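You operate a simulated robot arm through the tools that you are given. There is no shell and no other tool.

You run a simulated robot arm. Do the job below in one go: nothing can be reset, and whatever is moved stays where it is left.

Task
At the desk strip, swap the yellow plug for the green plug.
Fine: strip off first, on again after; the pulled plug goes into the white plug rest; drop nothing.
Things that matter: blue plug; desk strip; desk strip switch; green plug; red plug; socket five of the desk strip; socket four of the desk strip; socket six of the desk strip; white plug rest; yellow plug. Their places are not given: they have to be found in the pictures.

The check looks at the end state, three seconds after you hand in, the way a careful person would. Anything else that was tipped, shoved, dropped, spilled or broken makes it a failure.

Robot
A 6-joint arm with a two-finger gripper, fixed in place. Base frame: the origin is on the floor under the middle of its stand, x ahead of it, y to its left, z up. Readings come in mm, rad, newtons and seconds.
It reaches about 1417 mm from its shoulder. Its first joint turns from -2.897 to 2.897 rad. Payload 3.43 kg.
Tool frame: the origin (TCP) lies between the finger pads and is the grasp point; the fingertips stand 20 mm ahead of it; z points along the fingers, y is the line along which they close. The gripper opens to 190 mm; its body begins 248 mm behind the TCP.
Orientation is told as [roll, pitch, yaw] about the base's x, y, z axes, in that order, counted from this pose: with the fingers straight down and closing along the base's y, the tool's x points along the base's -x, its y along +y and its z along -z.

Tools
- The arm moves only by the tool drive_tool. Its argument "targets" is text: rows parted by semicolons, each of 6 numbers parted by spaces: the shift along the tool's x, y, z in mm, then the turn, a rotation vector about the tool's x, y, z in rad. In form: tx ty tz ax ay az; .... A call has 1 to 20 rows; each row is the pose to reach, as a shift and turn from the pose commanded when the call began, along the tool's axes at that moment. "gripper" is the gripper command, from -1 (shut) to 1 (fully open), values between in proportion, set as the call begins (left out, the last holds). Rows are played at 5 a second. More than 50 mm and 0.15 rad between two rows, or a gripper value outside its range, and nothing of the call is played. Where a pose cannot be reached the arm comes as near as it can. A force on the tool above 40 N (or 10 N above the force at the start of the call, whichever is more), or a blocked arm, ends the call early, and 0.2 s more pass. The fingers move at their own pace (about 153 mm/s each) and stop on an object; they squeeze with about 31 N. The grip force told is the motor's: it shows also when the fingers shut on nothing. Time passes only in rows, and 0.2 s behind the last, so rows that repeat a pose let the fingers close. It gives the time, the measured TCP pose, the force on the tool (base axes), the opening and the grip force at its end, in the units of the frame above (readings bear some noise), with the torque about the TCP (base axes, N m) and any sound that the robot's microphone picked up.
- Cameras (640 x 400 px; columns grow to the right, rows downward): "scene" is fixed at [218.4, -649.1, 1334.6]; the picture's right is [0.37, -0.93, 0.00], its down [-0.89, -0.35, -0.28] and it looks along [0.26, 0.10, -0.96] (base axes); focal length 316 px, centre (320, 200). "wrist" rides on the gripper at [70, -8, -288] in the tool frame; the picture's right is [0.12, 0.99, 0.00], its down [-0.96, 0.11, -0.25] and it looks along [-0.25, 0.03, 0.97] (tool axes); focal length 261 px, centre (320, 200).
- capture(camera): a new picture of that camera. It takes no simulated time.
- raise_lower(by): moves the trunk up (or, below 0, down) by that many mm; the arm rides with it, the base frame stays. It gives what a move gives, with no picture.
- measure_at(camera, pixels): for up to 12 pixels [column, row] of the newest picture of that camera ("zoom" is the newest enlarged one), the place [x, y, z] in the base frame of the surface seen there, good to about 3 mm. It takes no simulated time.
- zoom(camera, box): a new picture of the part [left, top, right, bottom] of that camera's present view, enlarged. It takes no simulated time.
- finish_job(): hands the job in; it is judged then, once.

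Open the gripper and draw the arm clear of the work before you hand the job in, unless the task says otherwise.

The tools are called after "Call:" as a command line: name --argument value ..., lists and objects as JSON in quotes. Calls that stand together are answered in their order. drive_tool: Moves the arm, as the interface text tells. Its arguments: {"type":"object","properties":{"targets":{"type":"string"},"gripper":{"type":"number"}},"required":["targets"]} The other tools are called the same way: raise_lower (by) moves the trunk up or down; capture (camera) takes a picture; measure_at (camera, pixels) gives the place of the surface under pixels of a picture; zoom (camera, box) takes an enlarged picture of a part of a camera's view; finish_job () hands the job in.

At the start:

```text
time: 0.0
eef_pos: [420.9, -446.7, 927.3]
tool_rot: [0.0, 0.0, 0.0]
ft_force: [-0.3, 1.0, 0.7]
wrist_torque: [0.0, 0.03, 0.02]
opening: 189.9
finger_force: 0.1
trunk travel left (down, up): [-200.0, 240.0]
```

scene: 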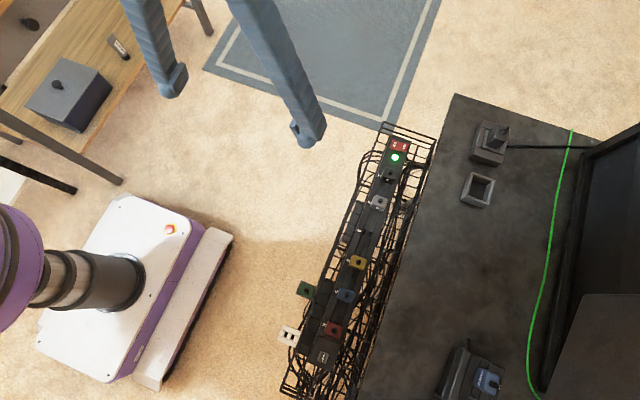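
wrist: 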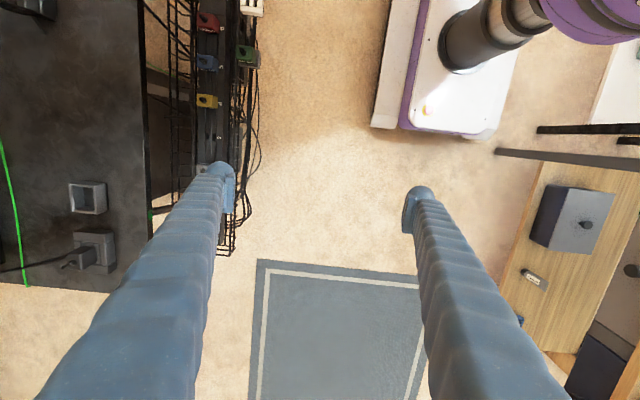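

The scene picture shows a strip in a cable tray with plugs around (357,262) yellow, (305,290) green, (345,296) blue, (332,330) red, (289,337) white. I zoom in on the strip to see details.

Call:
zoom --camera "scene" --box '[260, 220, 420, 400]'

Call:
zoom --camera "scene" --box '[320, 110, 460, 260]'

Call:
zoom --camera "wrist" --box '[140, 0, 300, 120]'

```text
2.22 times, centred on (340, 310) of scene
```

zoom: 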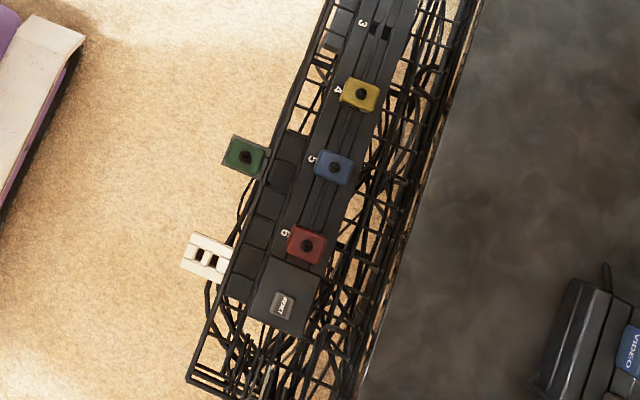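

```text
2.67 times, centred on (390, 185) of scene
```

zoom: 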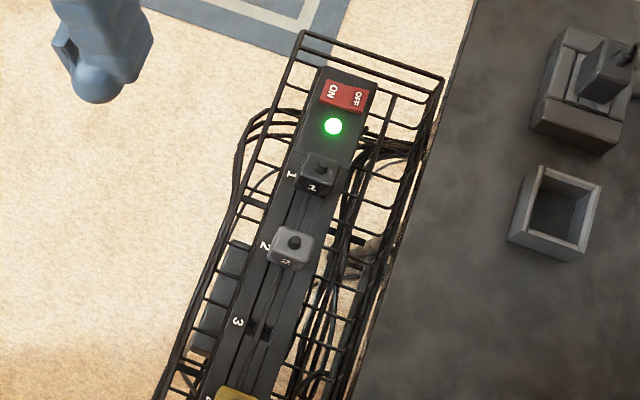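

```text
3.33 times, centred on (220, 60) of wrist
```

zoom: 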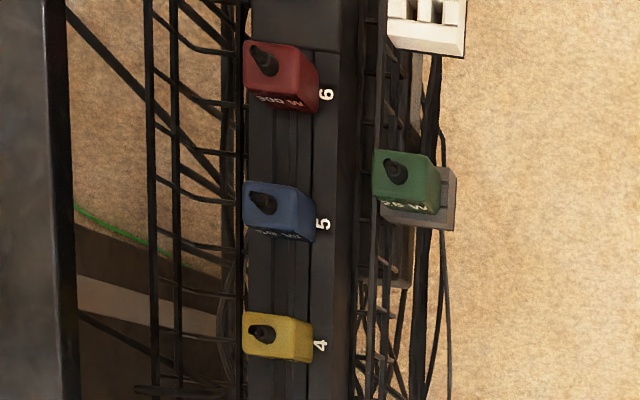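

I measure the plugs, switch, rest and sockets, using the scene and wrist pictures.

Call:
capture --camera "scene"

Call:
measure_at --camera "scene" --pixels '[[357, 262], [305, 290], [345, 296], [332, 330], [289, 337], [400, 146], [396, 157], [388, 176], [378, 203], [363, 232], [372, 240], [480, 190]]'

```text
taken
```

scene: 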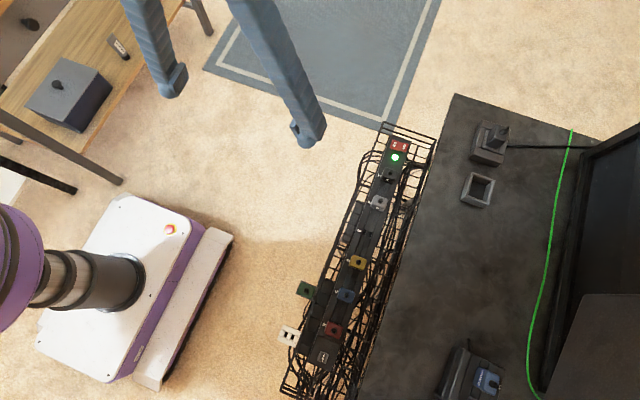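

```text
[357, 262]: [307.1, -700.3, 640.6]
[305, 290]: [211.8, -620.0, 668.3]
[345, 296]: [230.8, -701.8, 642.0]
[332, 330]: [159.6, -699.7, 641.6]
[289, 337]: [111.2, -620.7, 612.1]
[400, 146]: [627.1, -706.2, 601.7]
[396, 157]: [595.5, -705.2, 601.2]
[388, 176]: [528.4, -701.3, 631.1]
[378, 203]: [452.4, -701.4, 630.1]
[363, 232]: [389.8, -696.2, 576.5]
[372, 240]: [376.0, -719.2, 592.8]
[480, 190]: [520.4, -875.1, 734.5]
```

I zoom closer at each item to get edges and dimensions.

Call:
zoom --camera "scene" --box '[320, 240, 400, 290]'

Call:
measure_at --camera "zoom" --pixels '[[240, 100], [380, 110], [340, 210], [300, 170], [250, 210], [360, 215], [300, 300], [200, 300], [440, 200], [500, 200], [560, 200], [600, 200]]'

```text
8.00 times, centred on (360, 265) of scene
```

zoom: 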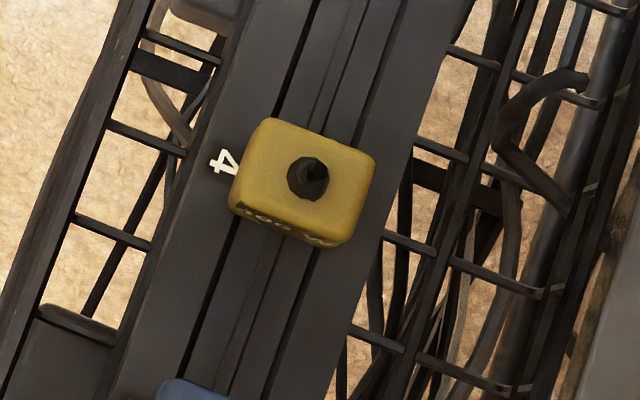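

```text
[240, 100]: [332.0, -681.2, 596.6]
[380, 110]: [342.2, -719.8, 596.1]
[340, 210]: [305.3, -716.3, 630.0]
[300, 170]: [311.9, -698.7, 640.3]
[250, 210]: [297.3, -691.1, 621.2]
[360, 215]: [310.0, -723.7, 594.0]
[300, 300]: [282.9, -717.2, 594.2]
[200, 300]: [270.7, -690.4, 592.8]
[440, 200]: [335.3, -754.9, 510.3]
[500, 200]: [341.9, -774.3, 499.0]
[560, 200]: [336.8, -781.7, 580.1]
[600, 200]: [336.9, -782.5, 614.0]
```

I measure the yellow plug's top corners and the tray walls.

Call:
measure_at --camera "zoom" --pixels '[[272, 123], [368, 157], [350, 232], [236, 200], [345, 243], [235, 210], [285, 235], [130, 60], [40, 300], [560, 300], [628, 60], [270, 200]]'

Call:
zoom --camera "scene" --box '[265, 270, 361, 330]'

```text
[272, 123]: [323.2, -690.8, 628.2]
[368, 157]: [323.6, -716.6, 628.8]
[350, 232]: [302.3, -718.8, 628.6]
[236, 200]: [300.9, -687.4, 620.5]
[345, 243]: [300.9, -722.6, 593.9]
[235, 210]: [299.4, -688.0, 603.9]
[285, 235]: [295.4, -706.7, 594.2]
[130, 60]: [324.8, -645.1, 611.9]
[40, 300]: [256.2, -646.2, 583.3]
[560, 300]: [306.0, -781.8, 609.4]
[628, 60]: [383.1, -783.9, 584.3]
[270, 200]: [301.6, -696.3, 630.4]
```

```text
6.67 times, centred on (313, 300) of scene
```

zoom: 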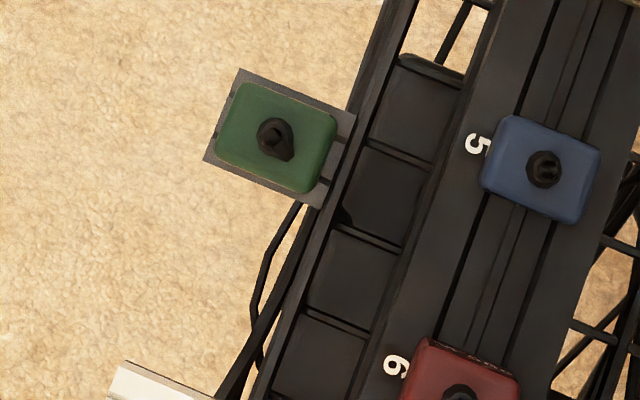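

I measure the green plug and its rest, and zoom in on the white rest and empty socket three.

Call:
measure_at --camera "zoom" --pixels '[[248, 90], [332, 122], [308, 186], [220, 150], [250, 150], [275, 138], [225, 100], [210, 155], [318, 200], [345, 125], [365, 100], [305, 300]]'

Call:
zoom --camera "scene" --box '[250, 310, 346, 370]'

```text
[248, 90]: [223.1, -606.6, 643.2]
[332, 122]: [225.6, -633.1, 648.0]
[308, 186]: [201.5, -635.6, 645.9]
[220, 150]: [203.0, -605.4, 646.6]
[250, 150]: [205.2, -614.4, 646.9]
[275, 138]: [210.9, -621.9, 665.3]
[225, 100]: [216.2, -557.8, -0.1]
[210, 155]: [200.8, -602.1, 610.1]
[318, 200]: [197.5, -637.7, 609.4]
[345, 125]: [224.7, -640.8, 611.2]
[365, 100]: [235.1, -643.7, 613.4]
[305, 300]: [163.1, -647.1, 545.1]
```

```text
6.67 times, centred on (298, 340) of scene
```

zoom: 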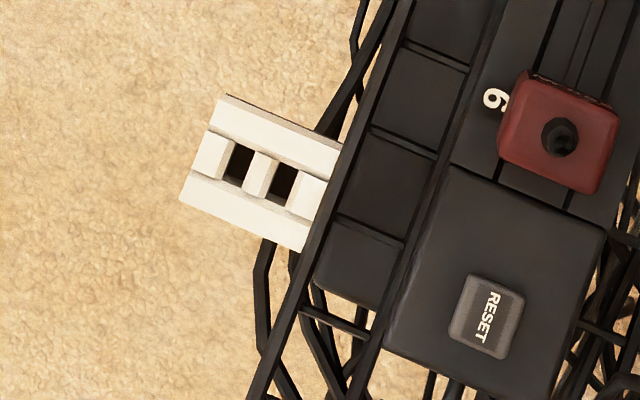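

I measure the white rest's edges and slots.

Call:
measure_at --camera "zoom" --pixels '[[222, 110], [335, 155], [300, 240], [188, 192], [240, 163], [283, 183], [262, 175], [210, 150], [313, 195], [520, 90], [600, 120], [560, 140]]'

Call:
zoom --camera "scene" --box '[335, 210, 399, 250]'

Call:
zoom --camera "scene" --box '[370, 130, 434, 170]'

```text
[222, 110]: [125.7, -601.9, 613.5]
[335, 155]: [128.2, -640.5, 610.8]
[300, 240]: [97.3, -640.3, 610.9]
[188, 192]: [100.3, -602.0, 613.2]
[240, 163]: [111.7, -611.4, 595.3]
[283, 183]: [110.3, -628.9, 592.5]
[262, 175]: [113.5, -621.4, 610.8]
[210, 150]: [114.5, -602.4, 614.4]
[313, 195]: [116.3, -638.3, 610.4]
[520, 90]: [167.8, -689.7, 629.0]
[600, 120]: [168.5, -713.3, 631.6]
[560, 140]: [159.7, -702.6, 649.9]
```

```text
10.00 times, centred on (367, 230) of scene
```

zoom: 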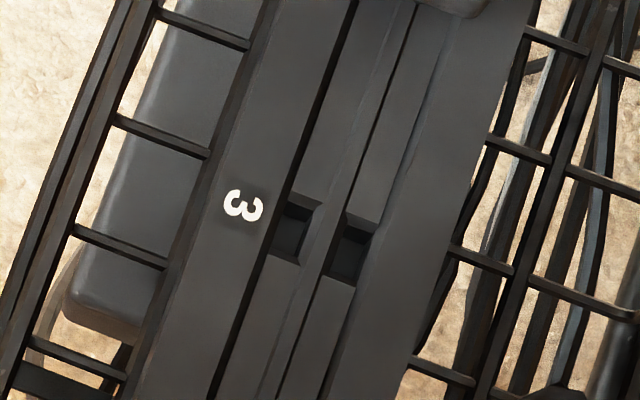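

```text
10.00 times, centred on (402, 150) of scene
```

zoom: 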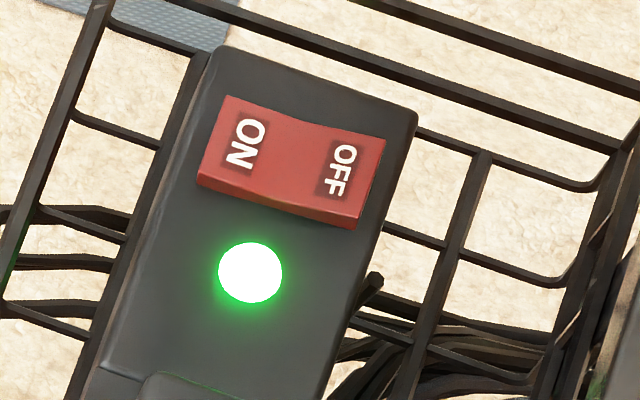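

I measure the rocker's two halves and socket three's slots.

Call:
measure_at --camera "zoom" --pixels '[[245, 140], [342, 170], [230, 105], [205, 175], [375, 150], [350, 215], [290, 150], [310, 180], [140, 330], [250, 272], [400, 120], [210, 70]]'

Call:
capture --camera "wrist"

```text
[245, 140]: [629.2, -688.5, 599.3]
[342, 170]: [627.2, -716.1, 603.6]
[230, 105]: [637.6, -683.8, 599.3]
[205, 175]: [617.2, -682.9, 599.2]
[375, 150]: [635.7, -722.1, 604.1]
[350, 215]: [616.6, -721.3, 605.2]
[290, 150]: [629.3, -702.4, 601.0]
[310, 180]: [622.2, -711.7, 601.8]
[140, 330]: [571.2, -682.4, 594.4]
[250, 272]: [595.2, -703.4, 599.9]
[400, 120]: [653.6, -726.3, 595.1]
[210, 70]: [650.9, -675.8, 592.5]
```

```text
taken
```

wrist: 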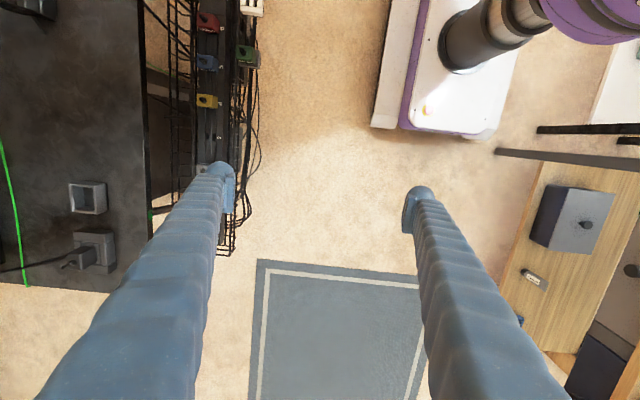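

I look at the fingertips in the scene view to judge their size.

Call:
zoom --camera "scene" --box '[270, 90, 350, 150]'

Call:
measure_at --camera "scene" --pixels '[[308, 143], [315, 135], [298, 130], [172, 95], [160, 90], [184, 85], [290, 115], [325, 125]]'

Call:
zoom --camera "wrist" --box '[180, 140, 460, 260]'

Call:
measure_at --camera "wrist" --pixels '[[222, 165], [232, 170], [210, 170], [230, 200], [408, 195], [420, 188], [432, 192], [408, 225], [190, 230], [228, 185]]'

```text
6.67 times, centred on (310, 120) of scene
```

zoom: 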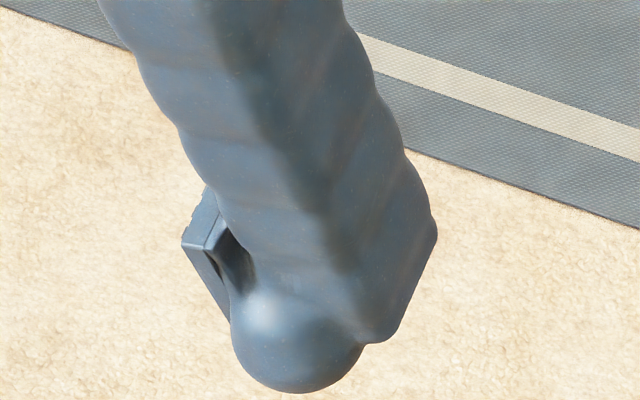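

```text
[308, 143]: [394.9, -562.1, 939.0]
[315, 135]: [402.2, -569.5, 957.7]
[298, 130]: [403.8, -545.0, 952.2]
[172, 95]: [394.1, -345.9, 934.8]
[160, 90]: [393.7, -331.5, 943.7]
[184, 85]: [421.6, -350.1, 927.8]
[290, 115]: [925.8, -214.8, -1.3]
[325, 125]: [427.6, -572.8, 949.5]
```

```text
2.29 times, centred on (320, 200) of wrist
```

zoom: 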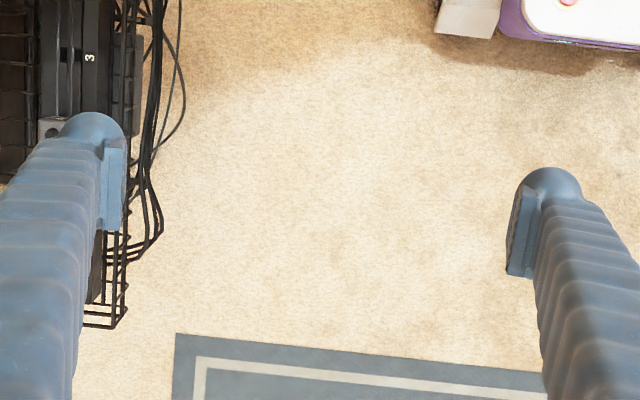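

```text
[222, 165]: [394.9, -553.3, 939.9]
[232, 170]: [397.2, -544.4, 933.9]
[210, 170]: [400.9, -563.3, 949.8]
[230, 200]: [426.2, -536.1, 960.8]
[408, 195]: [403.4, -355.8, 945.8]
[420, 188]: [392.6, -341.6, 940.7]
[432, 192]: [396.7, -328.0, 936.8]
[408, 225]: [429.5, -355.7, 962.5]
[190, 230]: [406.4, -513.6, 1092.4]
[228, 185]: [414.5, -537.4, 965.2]
```

I zoom onto the right finger tip (308,135) again and measure its shape.

Call:
zoom --camera "scene" --box '[280, 100, 344, 150]'

Call:
measure_at --camera "zoom" --pixels '[[280, 380], [240, 360], [230, 320], [320, 340], [350, 340], [380, 300], [420, 230], [140, 210], [165, 220], [175, 190], [200, 290], [280, 300]]'

```text
8.00 times, centred on (312, 125) of scene
```

zoom: 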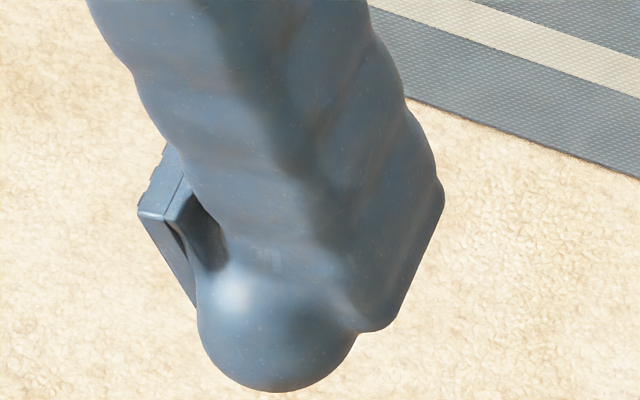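

```text
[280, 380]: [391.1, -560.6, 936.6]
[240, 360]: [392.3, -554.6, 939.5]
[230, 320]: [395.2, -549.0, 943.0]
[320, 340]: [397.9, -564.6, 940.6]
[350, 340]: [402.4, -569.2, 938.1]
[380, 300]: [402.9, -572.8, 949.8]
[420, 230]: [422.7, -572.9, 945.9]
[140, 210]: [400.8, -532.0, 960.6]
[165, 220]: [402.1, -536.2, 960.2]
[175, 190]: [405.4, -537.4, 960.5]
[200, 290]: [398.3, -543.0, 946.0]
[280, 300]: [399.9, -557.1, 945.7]
```

I zoom the wrist view on both fingertips to learn the pads' shape.

Call:
zoom --camera "wrist" --box '[180, 150, 260, 250]'

Call:
measure_at --camera "zoom" --pixels '[[320, 60], [350, 70], [390, 100], [400, 140], [380, 200], [395, 200], [360, 230], [390, 250], [280, 80], [250, 120]]'

Call:
zoom --camera "wrist" --box '[380, 170, 460, 250]'

Call:
measure_at --camera "zoom" --pixels '[[200, 200], [215, 160], [195, 250], [185, 280], [230, 130], [300, 80], [350, 100], [240, 200], [280, 120], [250, 260]]'

```text
4.00 times, centred on (220, 200) of wrist
```

zoom: 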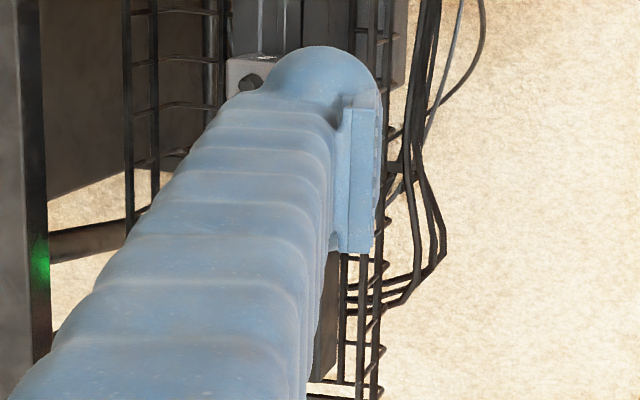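

```text
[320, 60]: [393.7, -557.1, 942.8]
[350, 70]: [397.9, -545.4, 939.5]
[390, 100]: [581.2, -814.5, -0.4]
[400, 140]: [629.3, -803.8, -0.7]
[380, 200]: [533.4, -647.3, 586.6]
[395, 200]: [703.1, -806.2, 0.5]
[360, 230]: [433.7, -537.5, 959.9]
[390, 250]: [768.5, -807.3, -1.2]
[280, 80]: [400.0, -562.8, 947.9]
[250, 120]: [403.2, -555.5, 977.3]
```

```text
5.00 times, centred on (420, 210) of wrist
```

zoom: 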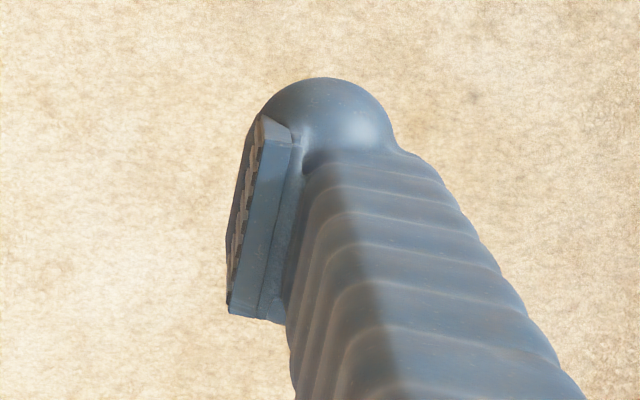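

```text
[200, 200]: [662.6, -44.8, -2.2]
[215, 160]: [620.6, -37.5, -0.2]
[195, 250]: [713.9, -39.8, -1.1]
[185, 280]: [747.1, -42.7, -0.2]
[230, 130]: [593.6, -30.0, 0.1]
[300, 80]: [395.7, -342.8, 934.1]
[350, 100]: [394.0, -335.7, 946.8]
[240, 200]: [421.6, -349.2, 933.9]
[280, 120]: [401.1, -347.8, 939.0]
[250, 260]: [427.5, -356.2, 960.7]
```

The fingers are about 50 mm wide (x), 30 mm thick beyond the pad, with rounded tips; the rocker's OFF half sits at about (627,-715,604). I move with the gripper open to a point where the right (-y) fingertip hangs above the OFF half.

Call:
drive_tool --targets "-25.8 -19.6 20.9 0 0 0; -51.6 -39.2 41.8 0 0 0; -77.4 -58.8 62.7 0 0 0; -103.2 -78.4 83.6 0 0 0; -129 -98 104.5 0 0 0; -154.8 -117.6 125.4 0 0 0; -180.6 -137.2 146.3 0 0 0; -206.1 -157.3 167.3 0 0 0; -206.1 -157.3 167.3 0 0 0"

Call:
capture --camera "scene"

Call:
capture --camera "wrist"

```text
time: 2.0
eef_pos: [626.7, -605.4, 760.3]
tool_rot: [0.001, 0.0, -0.003]
ft_force: [0.0, -1.1, -0.8]
wrist_torque: [0.06, 0.03, -0.01]
opening: 189.9
finger_force: 0.0
trunk travel left (down, up): [-200.0, 240.0]
```

```text
taken
```

scene: 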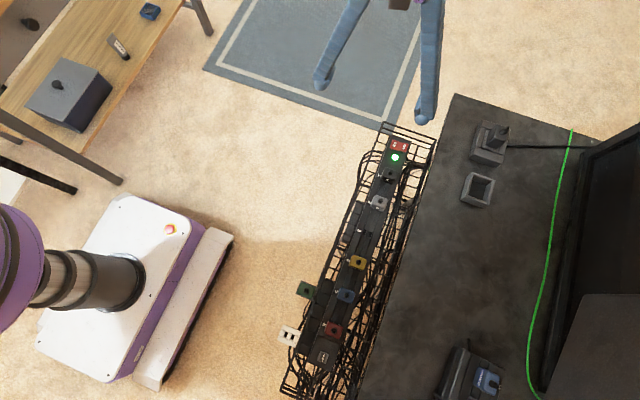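

```text
taken
```

wrist: 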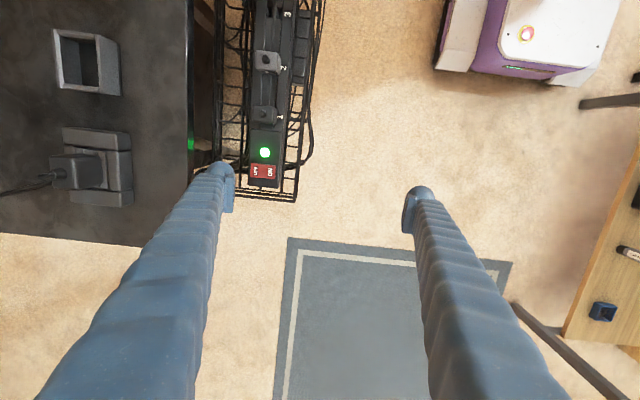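

The arm arrived; the rocker is at about (263,171) in the wrist picture and the fingertip at (222,165). I measure both to check the fingertip's lateral position over the OFF half.

Call:
measure_at --camera "wrist" --pixels '[[222, 163], [215, 168], [230, 168], [256, 171], [270, 171], [263, 171], [233, 180], [190, 200], [190, 240]]'

Call:
zoom --camera "scene" --box '[380, 90, 460, 140]'

Call:
measure_at --camera "zoom" --pixels '[[340, 265], [320, 260], [370, 255], [300, 230], [420, 220], [340, 240], [280, 160], [290, 190]]'

```text
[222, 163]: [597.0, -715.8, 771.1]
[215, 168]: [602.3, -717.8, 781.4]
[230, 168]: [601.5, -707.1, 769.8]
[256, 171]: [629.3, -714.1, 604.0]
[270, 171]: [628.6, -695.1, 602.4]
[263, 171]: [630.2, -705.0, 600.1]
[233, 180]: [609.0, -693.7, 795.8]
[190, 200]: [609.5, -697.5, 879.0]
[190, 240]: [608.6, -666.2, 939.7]
```

```text
8.00 times, centred on (420, 115) of scene
```

zoom: 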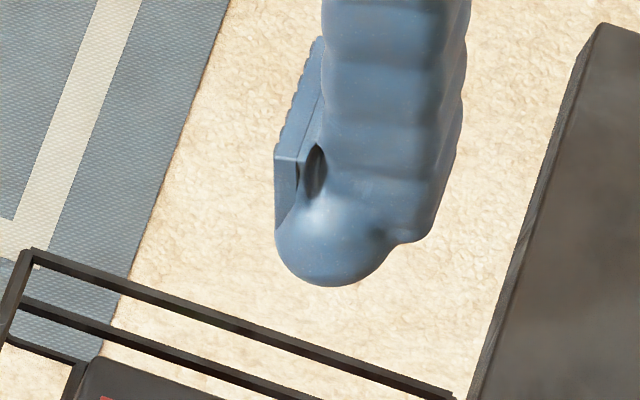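

```text
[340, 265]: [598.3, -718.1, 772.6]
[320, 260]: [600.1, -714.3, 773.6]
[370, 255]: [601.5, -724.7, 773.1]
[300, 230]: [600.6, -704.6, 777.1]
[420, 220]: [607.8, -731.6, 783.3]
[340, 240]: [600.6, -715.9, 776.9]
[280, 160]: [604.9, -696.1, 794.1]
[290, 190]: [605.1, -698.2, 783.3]
```

Fingertip centre is about (627,-714), right over the OFF half (627,-714,604). I check the tray's end bars before going down.

Call:
measure_at --camera "wrist" --pixels '[[275, 201], [260, 199], [242, 195], [297, 150], [294, 190], [217, 120], [188, 120], [195, 150], [100, 60], [130, 160], [75, 170], [100, 140]]'

Call:
zoom --camera "wrist" --box '[180, 100, 340, 220]'

```text
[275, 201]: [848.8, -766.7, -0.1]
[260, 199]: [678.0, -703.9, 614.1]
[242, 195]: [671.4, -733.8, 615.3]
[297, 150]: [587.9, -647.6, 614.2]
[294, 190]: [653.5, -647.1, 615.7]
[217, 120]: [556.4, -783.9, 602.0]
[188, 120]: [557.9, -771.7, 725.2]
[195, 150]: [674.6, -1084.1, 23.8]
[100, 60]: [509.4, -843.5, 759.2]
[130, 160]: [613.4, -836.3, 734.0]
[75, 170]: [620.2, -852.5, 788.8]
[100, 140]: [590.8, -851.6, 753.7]
```

```text
3.33 times, centred on (260, 160) of wrist
```

zoom: 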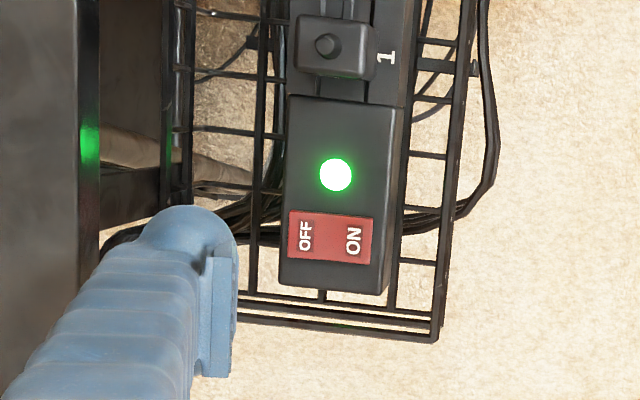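

The tray end sits at x≈675 and the desk edge at y≈-771, both clear of the finger. I lower the finger to about 15 mm above the OFF half.

Call:
drive_tool --targets "0 0 40 0 0 0; 0 0 80 0 0 0; 0 0 105 0 0 0; 0 0 120 0 0 0; 0 0 120 0 0 0"

Call:
zoom --camera "scene" --box '[360, 110, 456, 170]'

Call:
zoom --camera "wrist" --box '[180, 100, 340, 220]'

```text
time: 3.2
eef_pos: [625.4, -603.4, 640.4]
tool_rot: [0.0, 0.002, -0.001]
ft_force: [0.7, 0.3, 0.1]
wrist_torque: [0.03, -0.03, -0.03]
opening: 190.0
finger_force: 0.0
trunk travel left (down, up): [-200.0, 240.0]
```

```text
6.67 times, centred on (408, 140) of scene
```

zoom: 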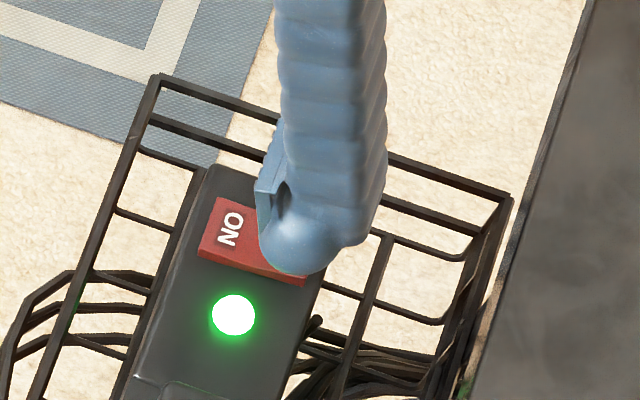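

```text
3.33 times, centred on (260, 160) of wrist
```

zoom: 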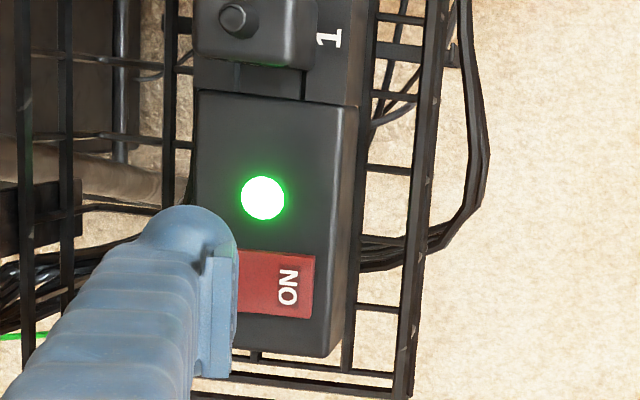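

The finger covers the OFF half and leaves ON free. I press down slowly in small steps.

Call:
drive_tool --targets "0 0 6 0 0 0; 0 0 12 0 0 0; 0 0 15 0 0 0; 0 0 17 0 0 0; 0 0 19 0 0 0; 0 0 21 0 0 0; 0 0 21 0 0 0"

Call:
zoom --camera "wrist" --box '[180, 100, 340, 220]'

```text
time: 4.8
eef_pos: [626.5, -603.1, 620.0]
tool_rot: [0.0, 0.002, 0.0]
ft_force: [0.1, -0.4, -0.5]
wrist_torque: [0.01, 0.0, -0.05]
opening: 190.0
finger_force: 0.0
trunk travel left (down, up): [-200.0, 240.0]
```

```text
3.33 times, centred on (260, 160) of wrist
```

zoom: 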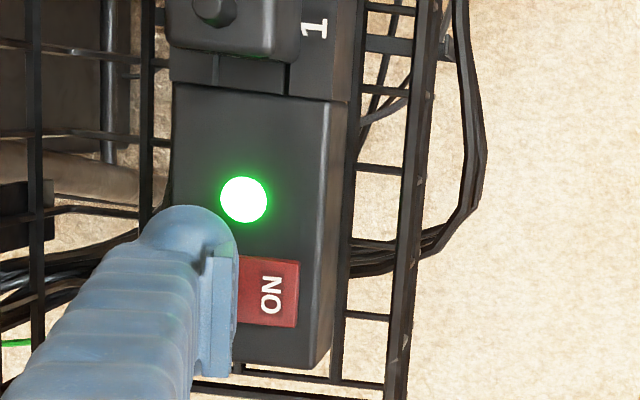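

No contact yet at TCP z=620 (open fingers probably swing slightly up). I keep pressing in 2 mm steps.

Call:
drive_tool --targets "0 0 2 0 0 0; 0 0 4 0 0 0; 0 0 6 0 0 0; 0 0 8 0 0 0; 0 0 8 0 0 0"

Call:
zoom --camera "wrist" --box '[180, 100, 340, 220]'

```text
time: 6.0
eef_pos: [626.7, -603.8, 610.6]
tool_rot: [0.002, 0.0, 0.001]
ft_force: [-0.2, 0.4, 1.6]
wrist_torque: [-0.12, 0.01, -0.02]
opening: 190.1
finger_force: 0.1
trunk travel left (down, up): [-200.0, 240.0]
```

```text
3.33 times, centred on (260, 160) of wrist
```

zoom: 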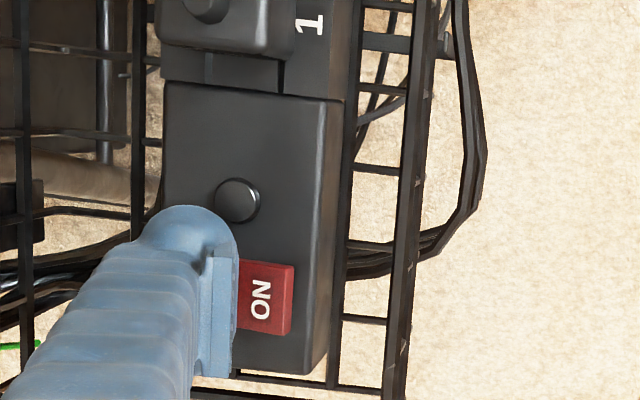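

The lamp is dark: the strip is off. I raise the finger straight up and check the lamp stays off.

Call:
drive_tool --targets "0 0 -10 0 0 0; 0 0 -40 0 0 0; 0 0 -80 0 0 0; 0 0 -120 0 0 0; 0 0 -160 0 0 0; 0 0 -190 0 0 0; 0 0 -190 0 0 0"

Call:
zoom --camera "scene" --box '[370, 130, 434, 170]'

Call:
measure_at --camera "zoom" --pixels '[[245, 140], [342, 170], [230, 105], [205, 175], [375, 150], [350, 215]]'

```text
time: 7.6
eef_pos: [624.2, -601.4, 802.2]
tool_rot: [0.0, 0.0, 0.0]
ft_force: [0.4, -0.4, 0.0]
wrist_torque: [-0.06, 0.02, -0.02]
opening: 190.1
finger_force: 0.1
trunk travel left (down, up): [-200.0, 240.0]
```

```text
10.00 times, centred on (402, 150) of scene
```

zoom: 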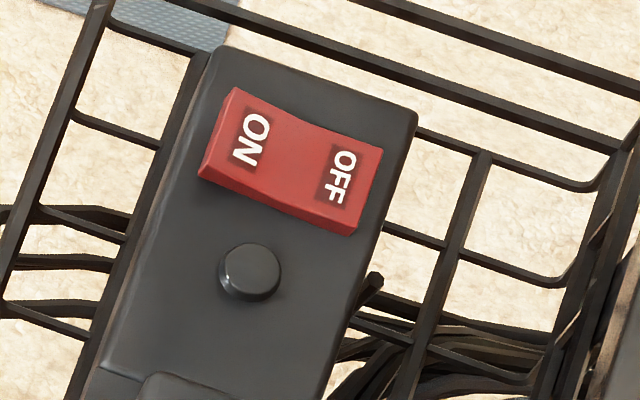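

```text
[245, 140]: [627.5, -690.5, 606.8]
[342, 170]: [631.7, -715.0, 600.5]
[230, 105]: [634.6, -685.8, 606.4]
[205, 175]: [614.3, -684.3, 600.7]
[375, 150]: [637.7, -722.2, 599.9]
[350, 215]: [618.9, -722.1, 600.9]
```

The OFF half is now down and the lamp is dark. Now I narrow the gripper to ~60 mm, turn it 90° (closing along base x) and go to above the yellow plug at about (312,-703), z≈840.

Call:
drive_tool --targets "28.6 -9 -3.6 0 0 0.1428; 57.3 -18 -7.3 0 0 0.2856; 85.9 -27 -10.9 0 0 0.4284; 114.5 -36 -14.5 0 0 0.5712; 143.2 -45 -18.2 0 0 0.714; 171.8 -54 -21.8 0 0 0.8568; 200.5 -63 -25.5 0 0 0.9996; 229.1 -72 -29.1 0 0 1.1424; 257.7 -81 -32.7 0 0 1.2852; 286.4 -90 -36.4 0 0 1.428; 315 -99 -40 0 0 1.5708; 315 -99 -40 0 0 1.5708" --gripper -0.37

Call:
capture --camera "scene"

Call:
capture --camera "wrist"

```text
time: 10.2
eef_pos: [312.7, -701.6, 839.1]
tool_rot: [-0.001, 0.0, -1.572]
ft_force: [0.2, -0.7, 0.3]
wrist_torque: [0.01, 0.01, 0.02]
opening: 59.8
finger_force: 0.1
trunk travel left (down, up): [-200.0, 240.0]
```

```text
taken
```

scene: 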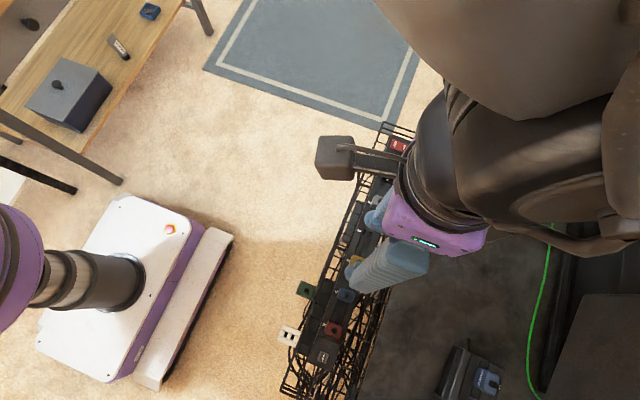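

```text
taken
```

wrist: 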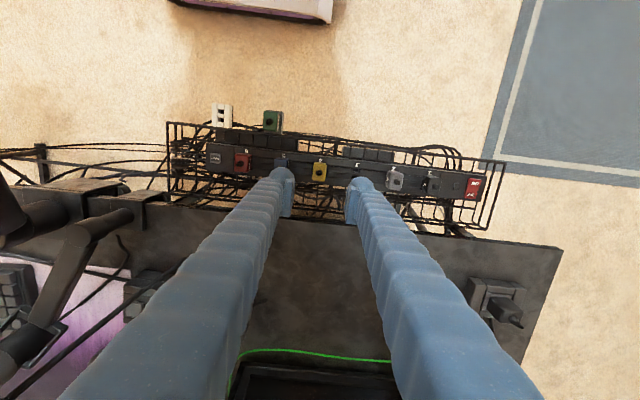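

The tool is turned and above the plug at (320,172) in the wrist view. I zoom there to align and measure.

Call:
zoom --camera "wrist" --box '[230, 130, 410, 230]'

Call:
measure_at --camera "zoom" --pixels '[[300, 130], [340, 130], [300, 180], [340, 180], [320, 150], [180, 120], [215, 120], [430, 160], [225, 180], [215, 200], [430, 200], [445, 190]]'

```text
3.56 times, centred on (320, 180) of wrist
```

zoom: 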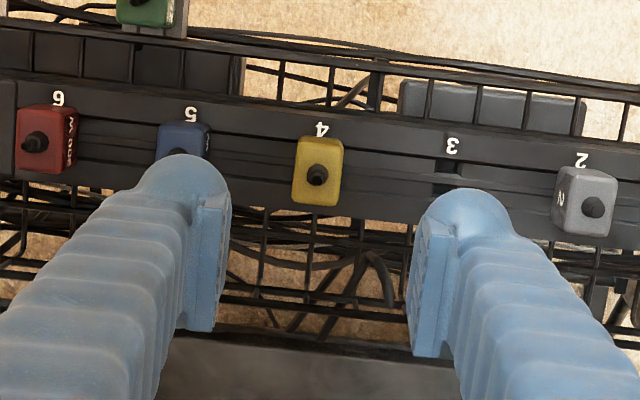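

```text
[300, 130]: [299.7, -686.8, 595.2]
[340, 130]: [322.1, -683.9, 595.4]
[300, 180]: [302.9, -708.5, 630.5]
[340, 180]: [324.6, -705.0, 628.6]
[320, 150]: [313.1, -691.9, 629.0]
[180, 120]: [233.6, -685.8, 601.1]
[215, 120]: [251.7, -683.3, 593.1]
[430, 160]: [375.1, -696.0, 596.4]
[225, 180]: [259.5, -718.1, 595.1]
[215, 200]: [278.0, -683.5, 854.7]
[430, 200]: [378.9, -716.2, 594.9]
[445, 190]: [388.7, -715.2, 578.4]
```

I zoom more to pin down the yellow plug's and the blue plug's edges.

Call:
zoom --camera "wrist" --box '[300, 155, 340, 195]'

Call:
measure_at --camera "zoom" --pixels '[[290, 160], [395, 170], [275, 310], [380, 325], [330, 160], [330, 315], [270, 250], [395, 250], [340, 220], [320, 290]]'

Call:
zoom --camera "wrist" --box '[265, 150, 305, 190]'

Call:
measure_at --camera "zoom" --pixels '[[180, 150], [300, 150], [290, 160], [310, 170], [250, 155], [200, 170]]'

```text
10.00 times, centred on (320, 175) of wrist
```

zoom: 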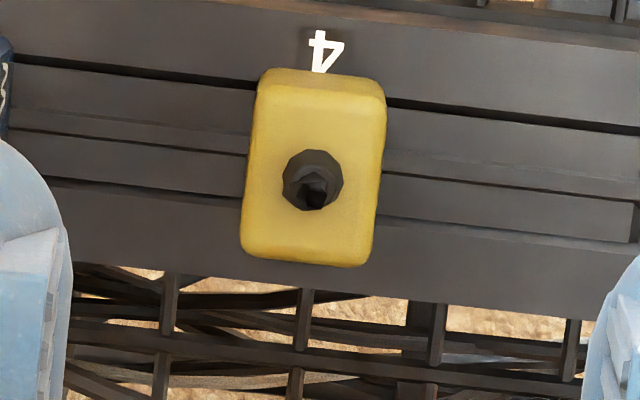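

```text
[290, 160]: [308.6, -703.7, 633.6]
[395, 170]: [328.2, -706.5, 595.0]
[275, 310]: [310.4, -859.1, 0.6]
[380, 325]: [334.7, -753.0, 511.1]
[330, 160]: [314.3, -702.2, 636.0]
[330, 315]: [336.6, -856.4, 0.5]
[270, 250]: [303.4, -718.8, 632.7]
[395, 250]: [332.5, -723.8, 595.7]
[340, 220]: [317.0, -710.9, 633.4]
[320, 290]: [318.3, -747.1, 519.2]
```

```text
10.00 times, centred on (285, 170) of wrist
```

zoom: 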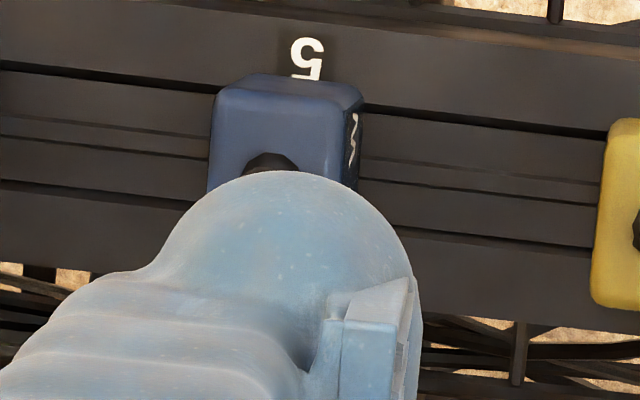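

```text
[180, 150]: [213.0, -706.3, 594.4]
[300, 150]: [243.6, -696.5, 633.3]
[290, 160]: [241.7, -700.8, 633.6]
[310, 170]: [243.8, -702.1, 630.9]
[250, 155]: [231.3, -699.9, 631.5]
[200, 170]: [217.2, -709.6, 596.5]
```

The yellow plug is about 24 mm wide (x≈301–325) by 33 mm (y≈-687…-720), blue's near edge at x≈244. I narrow to 44 mm and go down to z≈730 for a closer look.

Call:
drive_tool --targets "0 0 40 0 0 0; 0 0 80 0 0 0; 0 0 110 0 0 0; 0 0 110 0 0 0" --gripper -0.537

Call:
zoom --camera "wrist" --box '[230, 130, 410, 230]'

Call:
measure_at --camera "zoom" --pixels '[[300, 180], [340, 180], [320, 150], [280, 150], [360, 150], [320, 100], [320, 200]]'

Call:
capture --camera "scene"

```text
time: 11.2
eef_pos: [312.4, -702.7, 730.6]
tool_rot: [0.0, -0.002, -1.57]
ft_force: [-0.4, 1.0, 1.3]
wrist_torque: [0.03, 0.01, -0.02]
opening: 44.0
finger_force: 0.0
trunk travel left (down, up): [-200.0, 240.0]
```

```text
3.56 times, centred on (320, 180) of wrist
```

zoom: 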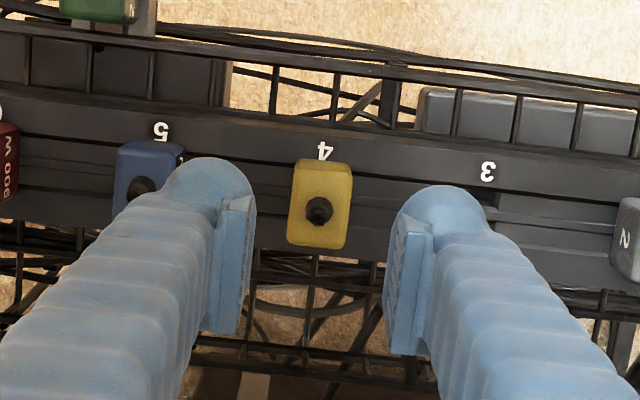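

```text
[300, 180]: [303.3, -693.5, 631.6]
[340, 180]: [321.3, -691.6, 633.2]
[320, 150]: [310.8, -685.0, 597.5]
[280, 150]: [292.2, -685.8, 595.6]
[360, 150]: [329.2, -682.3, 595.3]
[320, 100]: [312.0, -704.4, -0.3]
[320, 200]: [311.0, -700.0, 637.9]
```

```text
taken
```

scene: 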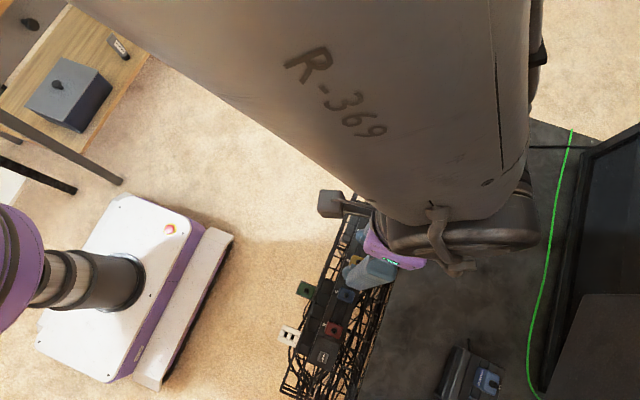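

The tool points straight at the plug. Before descending I check how far the wrist/forearm parts stick out over the desk and the nearby monitor.

Call:
measure_at --camera "scene" --pixels '[[450, 262], [530, 240], [500, 245], [520, 180], [400, 245], [440, 220], [330, 205], [600, 180], [560, 250], [500, 300], [540, 60], [465, 380]]'

Call:
zoom --camera "wrist" --box '[0, 160, 260, 400]'

```text
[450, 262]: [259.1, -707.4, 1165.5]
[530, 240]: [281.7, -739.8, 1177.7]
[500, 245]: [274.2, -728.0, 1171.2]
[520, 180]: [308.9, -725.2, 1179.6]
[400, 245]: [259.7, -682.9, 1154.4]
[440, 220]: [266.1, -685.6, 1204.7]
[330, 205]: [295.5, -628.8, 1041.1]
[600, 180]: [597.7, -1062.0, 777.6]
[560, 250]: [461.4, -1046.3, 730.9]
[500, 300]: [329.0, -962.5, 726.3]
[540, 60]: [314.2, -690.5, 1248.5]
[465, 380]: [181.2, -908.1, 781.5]
```

```text
1.67 times, centred on (130, 280) of wrist
```

zoom: 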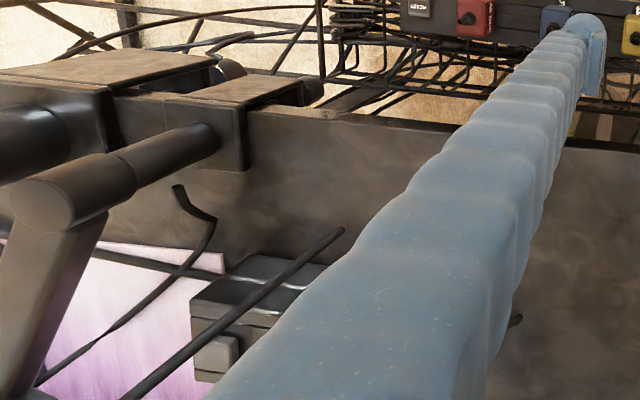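

The wrist rides at z≈1165, well clear. On the left of the wrist view is a clamped monitor arm; I capture and measure it for later moves.

Call:
capture --camera "wrist"

Call:
measure_at --camera "wrist" --pixels '[[40, 280], [90, 250], [60, 270], [120, 250], [30, 300], [20, 350], [40, 200], [110, 190], [140, 280], [180, 300], [10, 230], [125, 200]]'

```text
taken
```

wrist: 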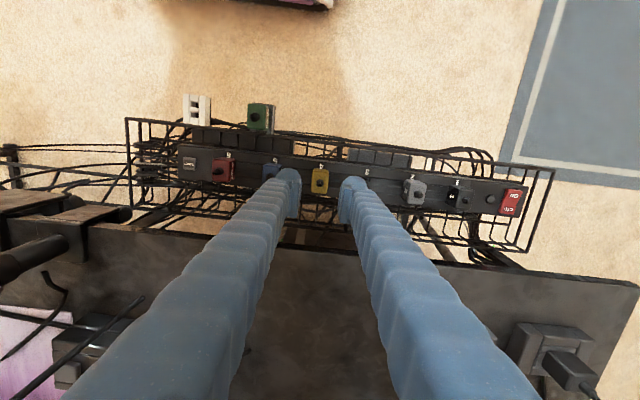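

```text
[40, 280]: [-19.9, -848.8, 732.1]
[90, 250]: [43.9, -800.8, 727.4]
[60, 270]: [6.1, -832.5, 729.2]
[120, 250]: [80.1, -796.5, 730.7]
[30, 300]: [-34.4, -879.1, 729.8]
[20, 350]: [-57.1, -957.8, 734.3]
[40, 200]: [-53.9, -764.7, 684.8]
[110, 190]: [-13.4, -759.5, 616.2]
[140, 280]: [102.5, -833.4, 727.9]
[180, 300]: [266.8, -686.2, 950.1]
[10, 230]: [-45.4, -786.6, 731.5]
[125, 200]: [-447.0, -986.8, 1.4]
```

Plug centre is about (313,-703); my commanded TCP is (312,-703). I shift +1 mm in x and descend to z≈640, tips just above the strip neighbours' tops' level, and then look.

Call:
drive_tool --targets "0 1 30 0 0 0; 0 1 60 0 0 0; 0 1 85 0 0 0; 0 1 91 0 0 0; 0 1 91 0 0 0"

Call:
capture --camera "wrist"

Call:
zoom --camera "wrist" --box '[240, 130, 400, 230]'

Call:
zoom --camera "scene" --box '[310, 220, 420, 300]'

```text
time: 12.4
eef_pos: [312.7, -700.8, 640.2]
tool_rot: [0.002, -0.001, -1.571]
ft_force: [-0.3, 0.3, -0.2]
wrist_torque: [0.02, 0.0, -0.03]
opening: 44.1
finger_force: 0.2
trunk travel left (down, up): [-200.0, 240.0]
```

```text
taken
```

wrist: 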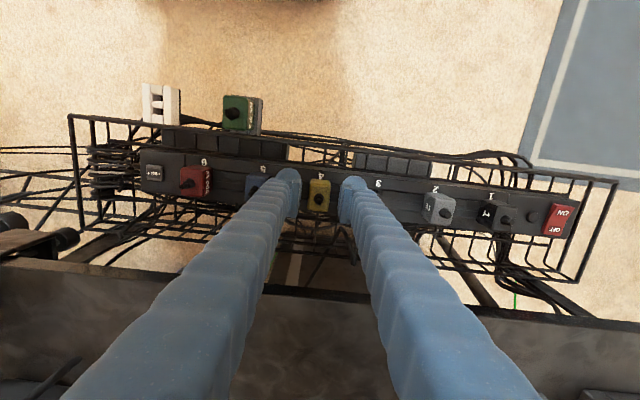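

```text
4.00 times, centred on (320, 180) of wrist
```

zoom: 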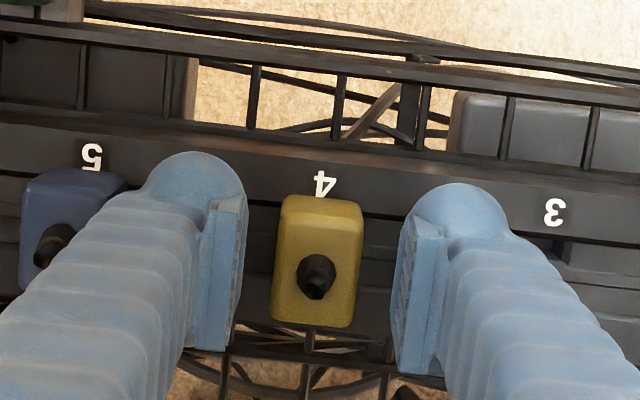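

```text
5.00 times, centred on (365, 260) of scene
```

zoom: 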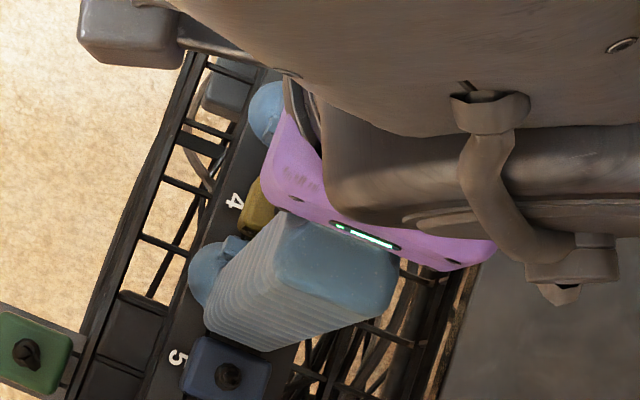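

I measure the clearance between the left finger's outer side and the blue plug's right edge.

Call:
zoom --camera "wrist" --box '[240, 130, 400, 230]'

Call:
measure_at --camera "zoom" --pixels '[[125, 180], [118, 195], [100, 190], [145, 185], [160, 165], [190, 155], [130, 205], [100, 230], [240, 200], [235, 230], [400, 250], [500, 210]]'

Call:
measure_at --camera "zoom" --pixels '[[290, 205], [350, 210], [280, 305], [345, 318], [320, 275], [320, 255], [275, 250], [358, 260]]'

```text
4.00 times, centred on (320, 180) of wrist
```

zoom: 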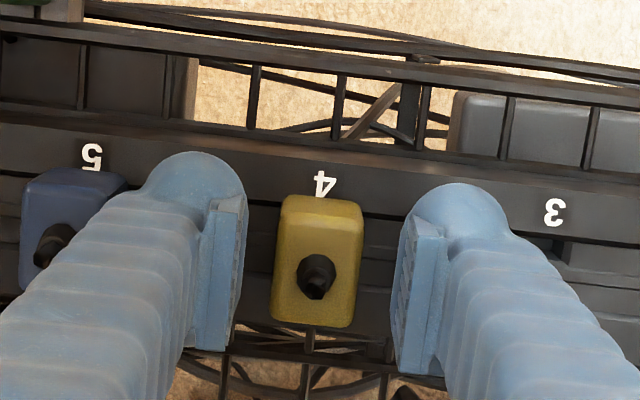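

```text
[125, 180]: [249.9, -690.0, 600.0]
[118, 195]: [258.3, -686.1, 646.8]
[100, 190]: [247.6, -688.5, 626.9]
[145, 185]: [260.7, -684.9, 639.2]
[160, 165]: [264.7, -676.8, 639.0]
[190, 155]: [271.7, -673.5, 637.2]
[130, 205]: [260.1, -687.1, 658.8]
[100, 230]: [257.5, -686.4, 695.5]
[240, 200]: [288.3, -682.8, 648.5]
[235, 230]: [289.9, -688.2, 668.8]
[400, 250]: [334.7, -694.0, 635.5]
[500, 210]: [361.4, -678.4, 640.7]
```

```text
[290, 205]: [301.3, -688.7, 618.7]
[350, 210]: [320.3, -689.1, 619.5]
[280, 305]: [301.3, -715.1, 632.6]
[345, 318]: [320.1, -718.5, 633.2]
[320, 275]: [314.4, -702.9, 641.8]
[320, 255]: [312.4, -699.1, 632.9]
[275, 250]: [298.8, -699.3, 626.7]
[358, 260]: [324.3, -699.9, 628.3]
```

Clearance of the finger to the blue plug is ~8 mm and the pads straddle the yellow plug evenly. I go down the last 20 mm in small steps.

Call:
drive_tool --targets "0 0 5 0 0 0; 0 0 10 0 0 0; 0 0 15 0 0 0; 0 0 18 0 0 0; 0 0 20 0 0 0; 0 0 20 0 0 0"

Call:
zoom --camera "wrist" --box '[240, 130, 400, 230]'

```text
time: 13.8
eef_pos: [312.3, -702.6, 621.5]
tool_rot: [0.001, 0.0, -1.572]
ft_force: [-0.4, -0.2, 0.8]
wrist_torque: [-0.03, -0.02, 0.0]
opening: 43.8
finger_force: 0.1
trunk travel left (down, up): [-200.0, 240.0]
```

```text
4.00 times, centred on (320, 180) of wrist
```

zoom: 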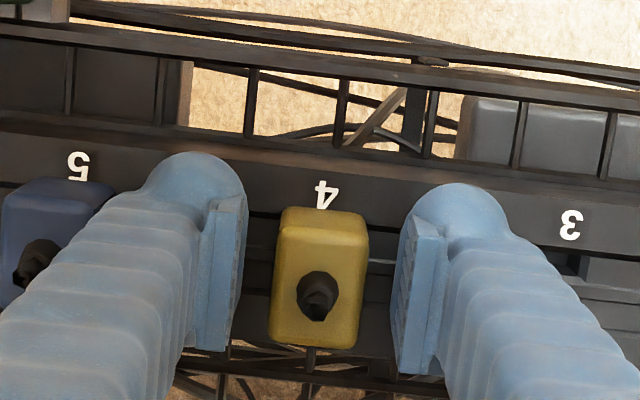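

No contact force, and the plug is centred between the pads. I close the gripper on it.

Call:
drive_tool --targets "0 0 0 0 0 0; 0 0 0 0 0 0; 0 0 0 0 0 0; 0 0 0 0 0 0" --gripper -1

Call:
zoom --camera "wrist" --box '[240, 130, 400, 230]'

```text
time: 14.8
eef_pos: [313.0, -701.7, 620.5]
tool_rot: [-0.001, 0.0, -1.571]
ft_force: [-0.2, 0.5, -1.0]
wrist_torque: [0.03, 0.01, 0.0]
opening: 24.4
finger_force: 31.0
trunk travel left (down, up): [-200.0, 240.0]
```

```text
4.00 times, centred on (320, 180) of wrist
```

zoom: 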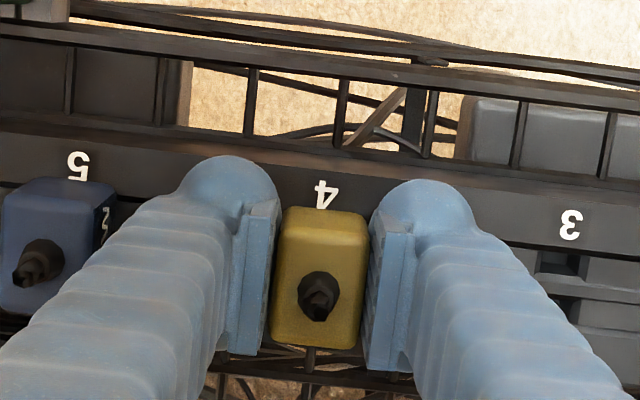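

Gripped at 24.4 mm with nearly no side force. I pull straight up in small steps.

Call:
drive_tool --targets "0 0 -2 0 0 0; 0 0 -4 0 0 0; 0 0 -7 0 0 0; 0 0 -10 0 0 0; 0 0 -15 0 0 0; 0 0 -20 0 0 0; 0 0 -30 0 0 0; 0 0 -30 0 0 0"

Call:
zoom --camera "wrist" --box '[240, 130, 400, 230]'

```text
time: 16.6
eef_pos: [312.7, -701.7, 650.4]
tool_rot: [-0.001, 0.0, -1.571]
ft_force: [-0.1, 0.3, -0.4]
wrist_torque: [-0.04, -0.02, -0.03]
opening: 24.5
finger_force: 30.5
trunk travel left (down, up): [-200.0, 240.0]
```

```text
4.00 times, centred on (320, 180) of wrist
```

zoom: 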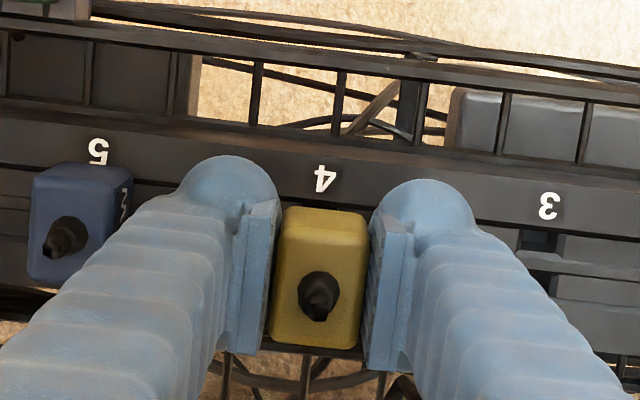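

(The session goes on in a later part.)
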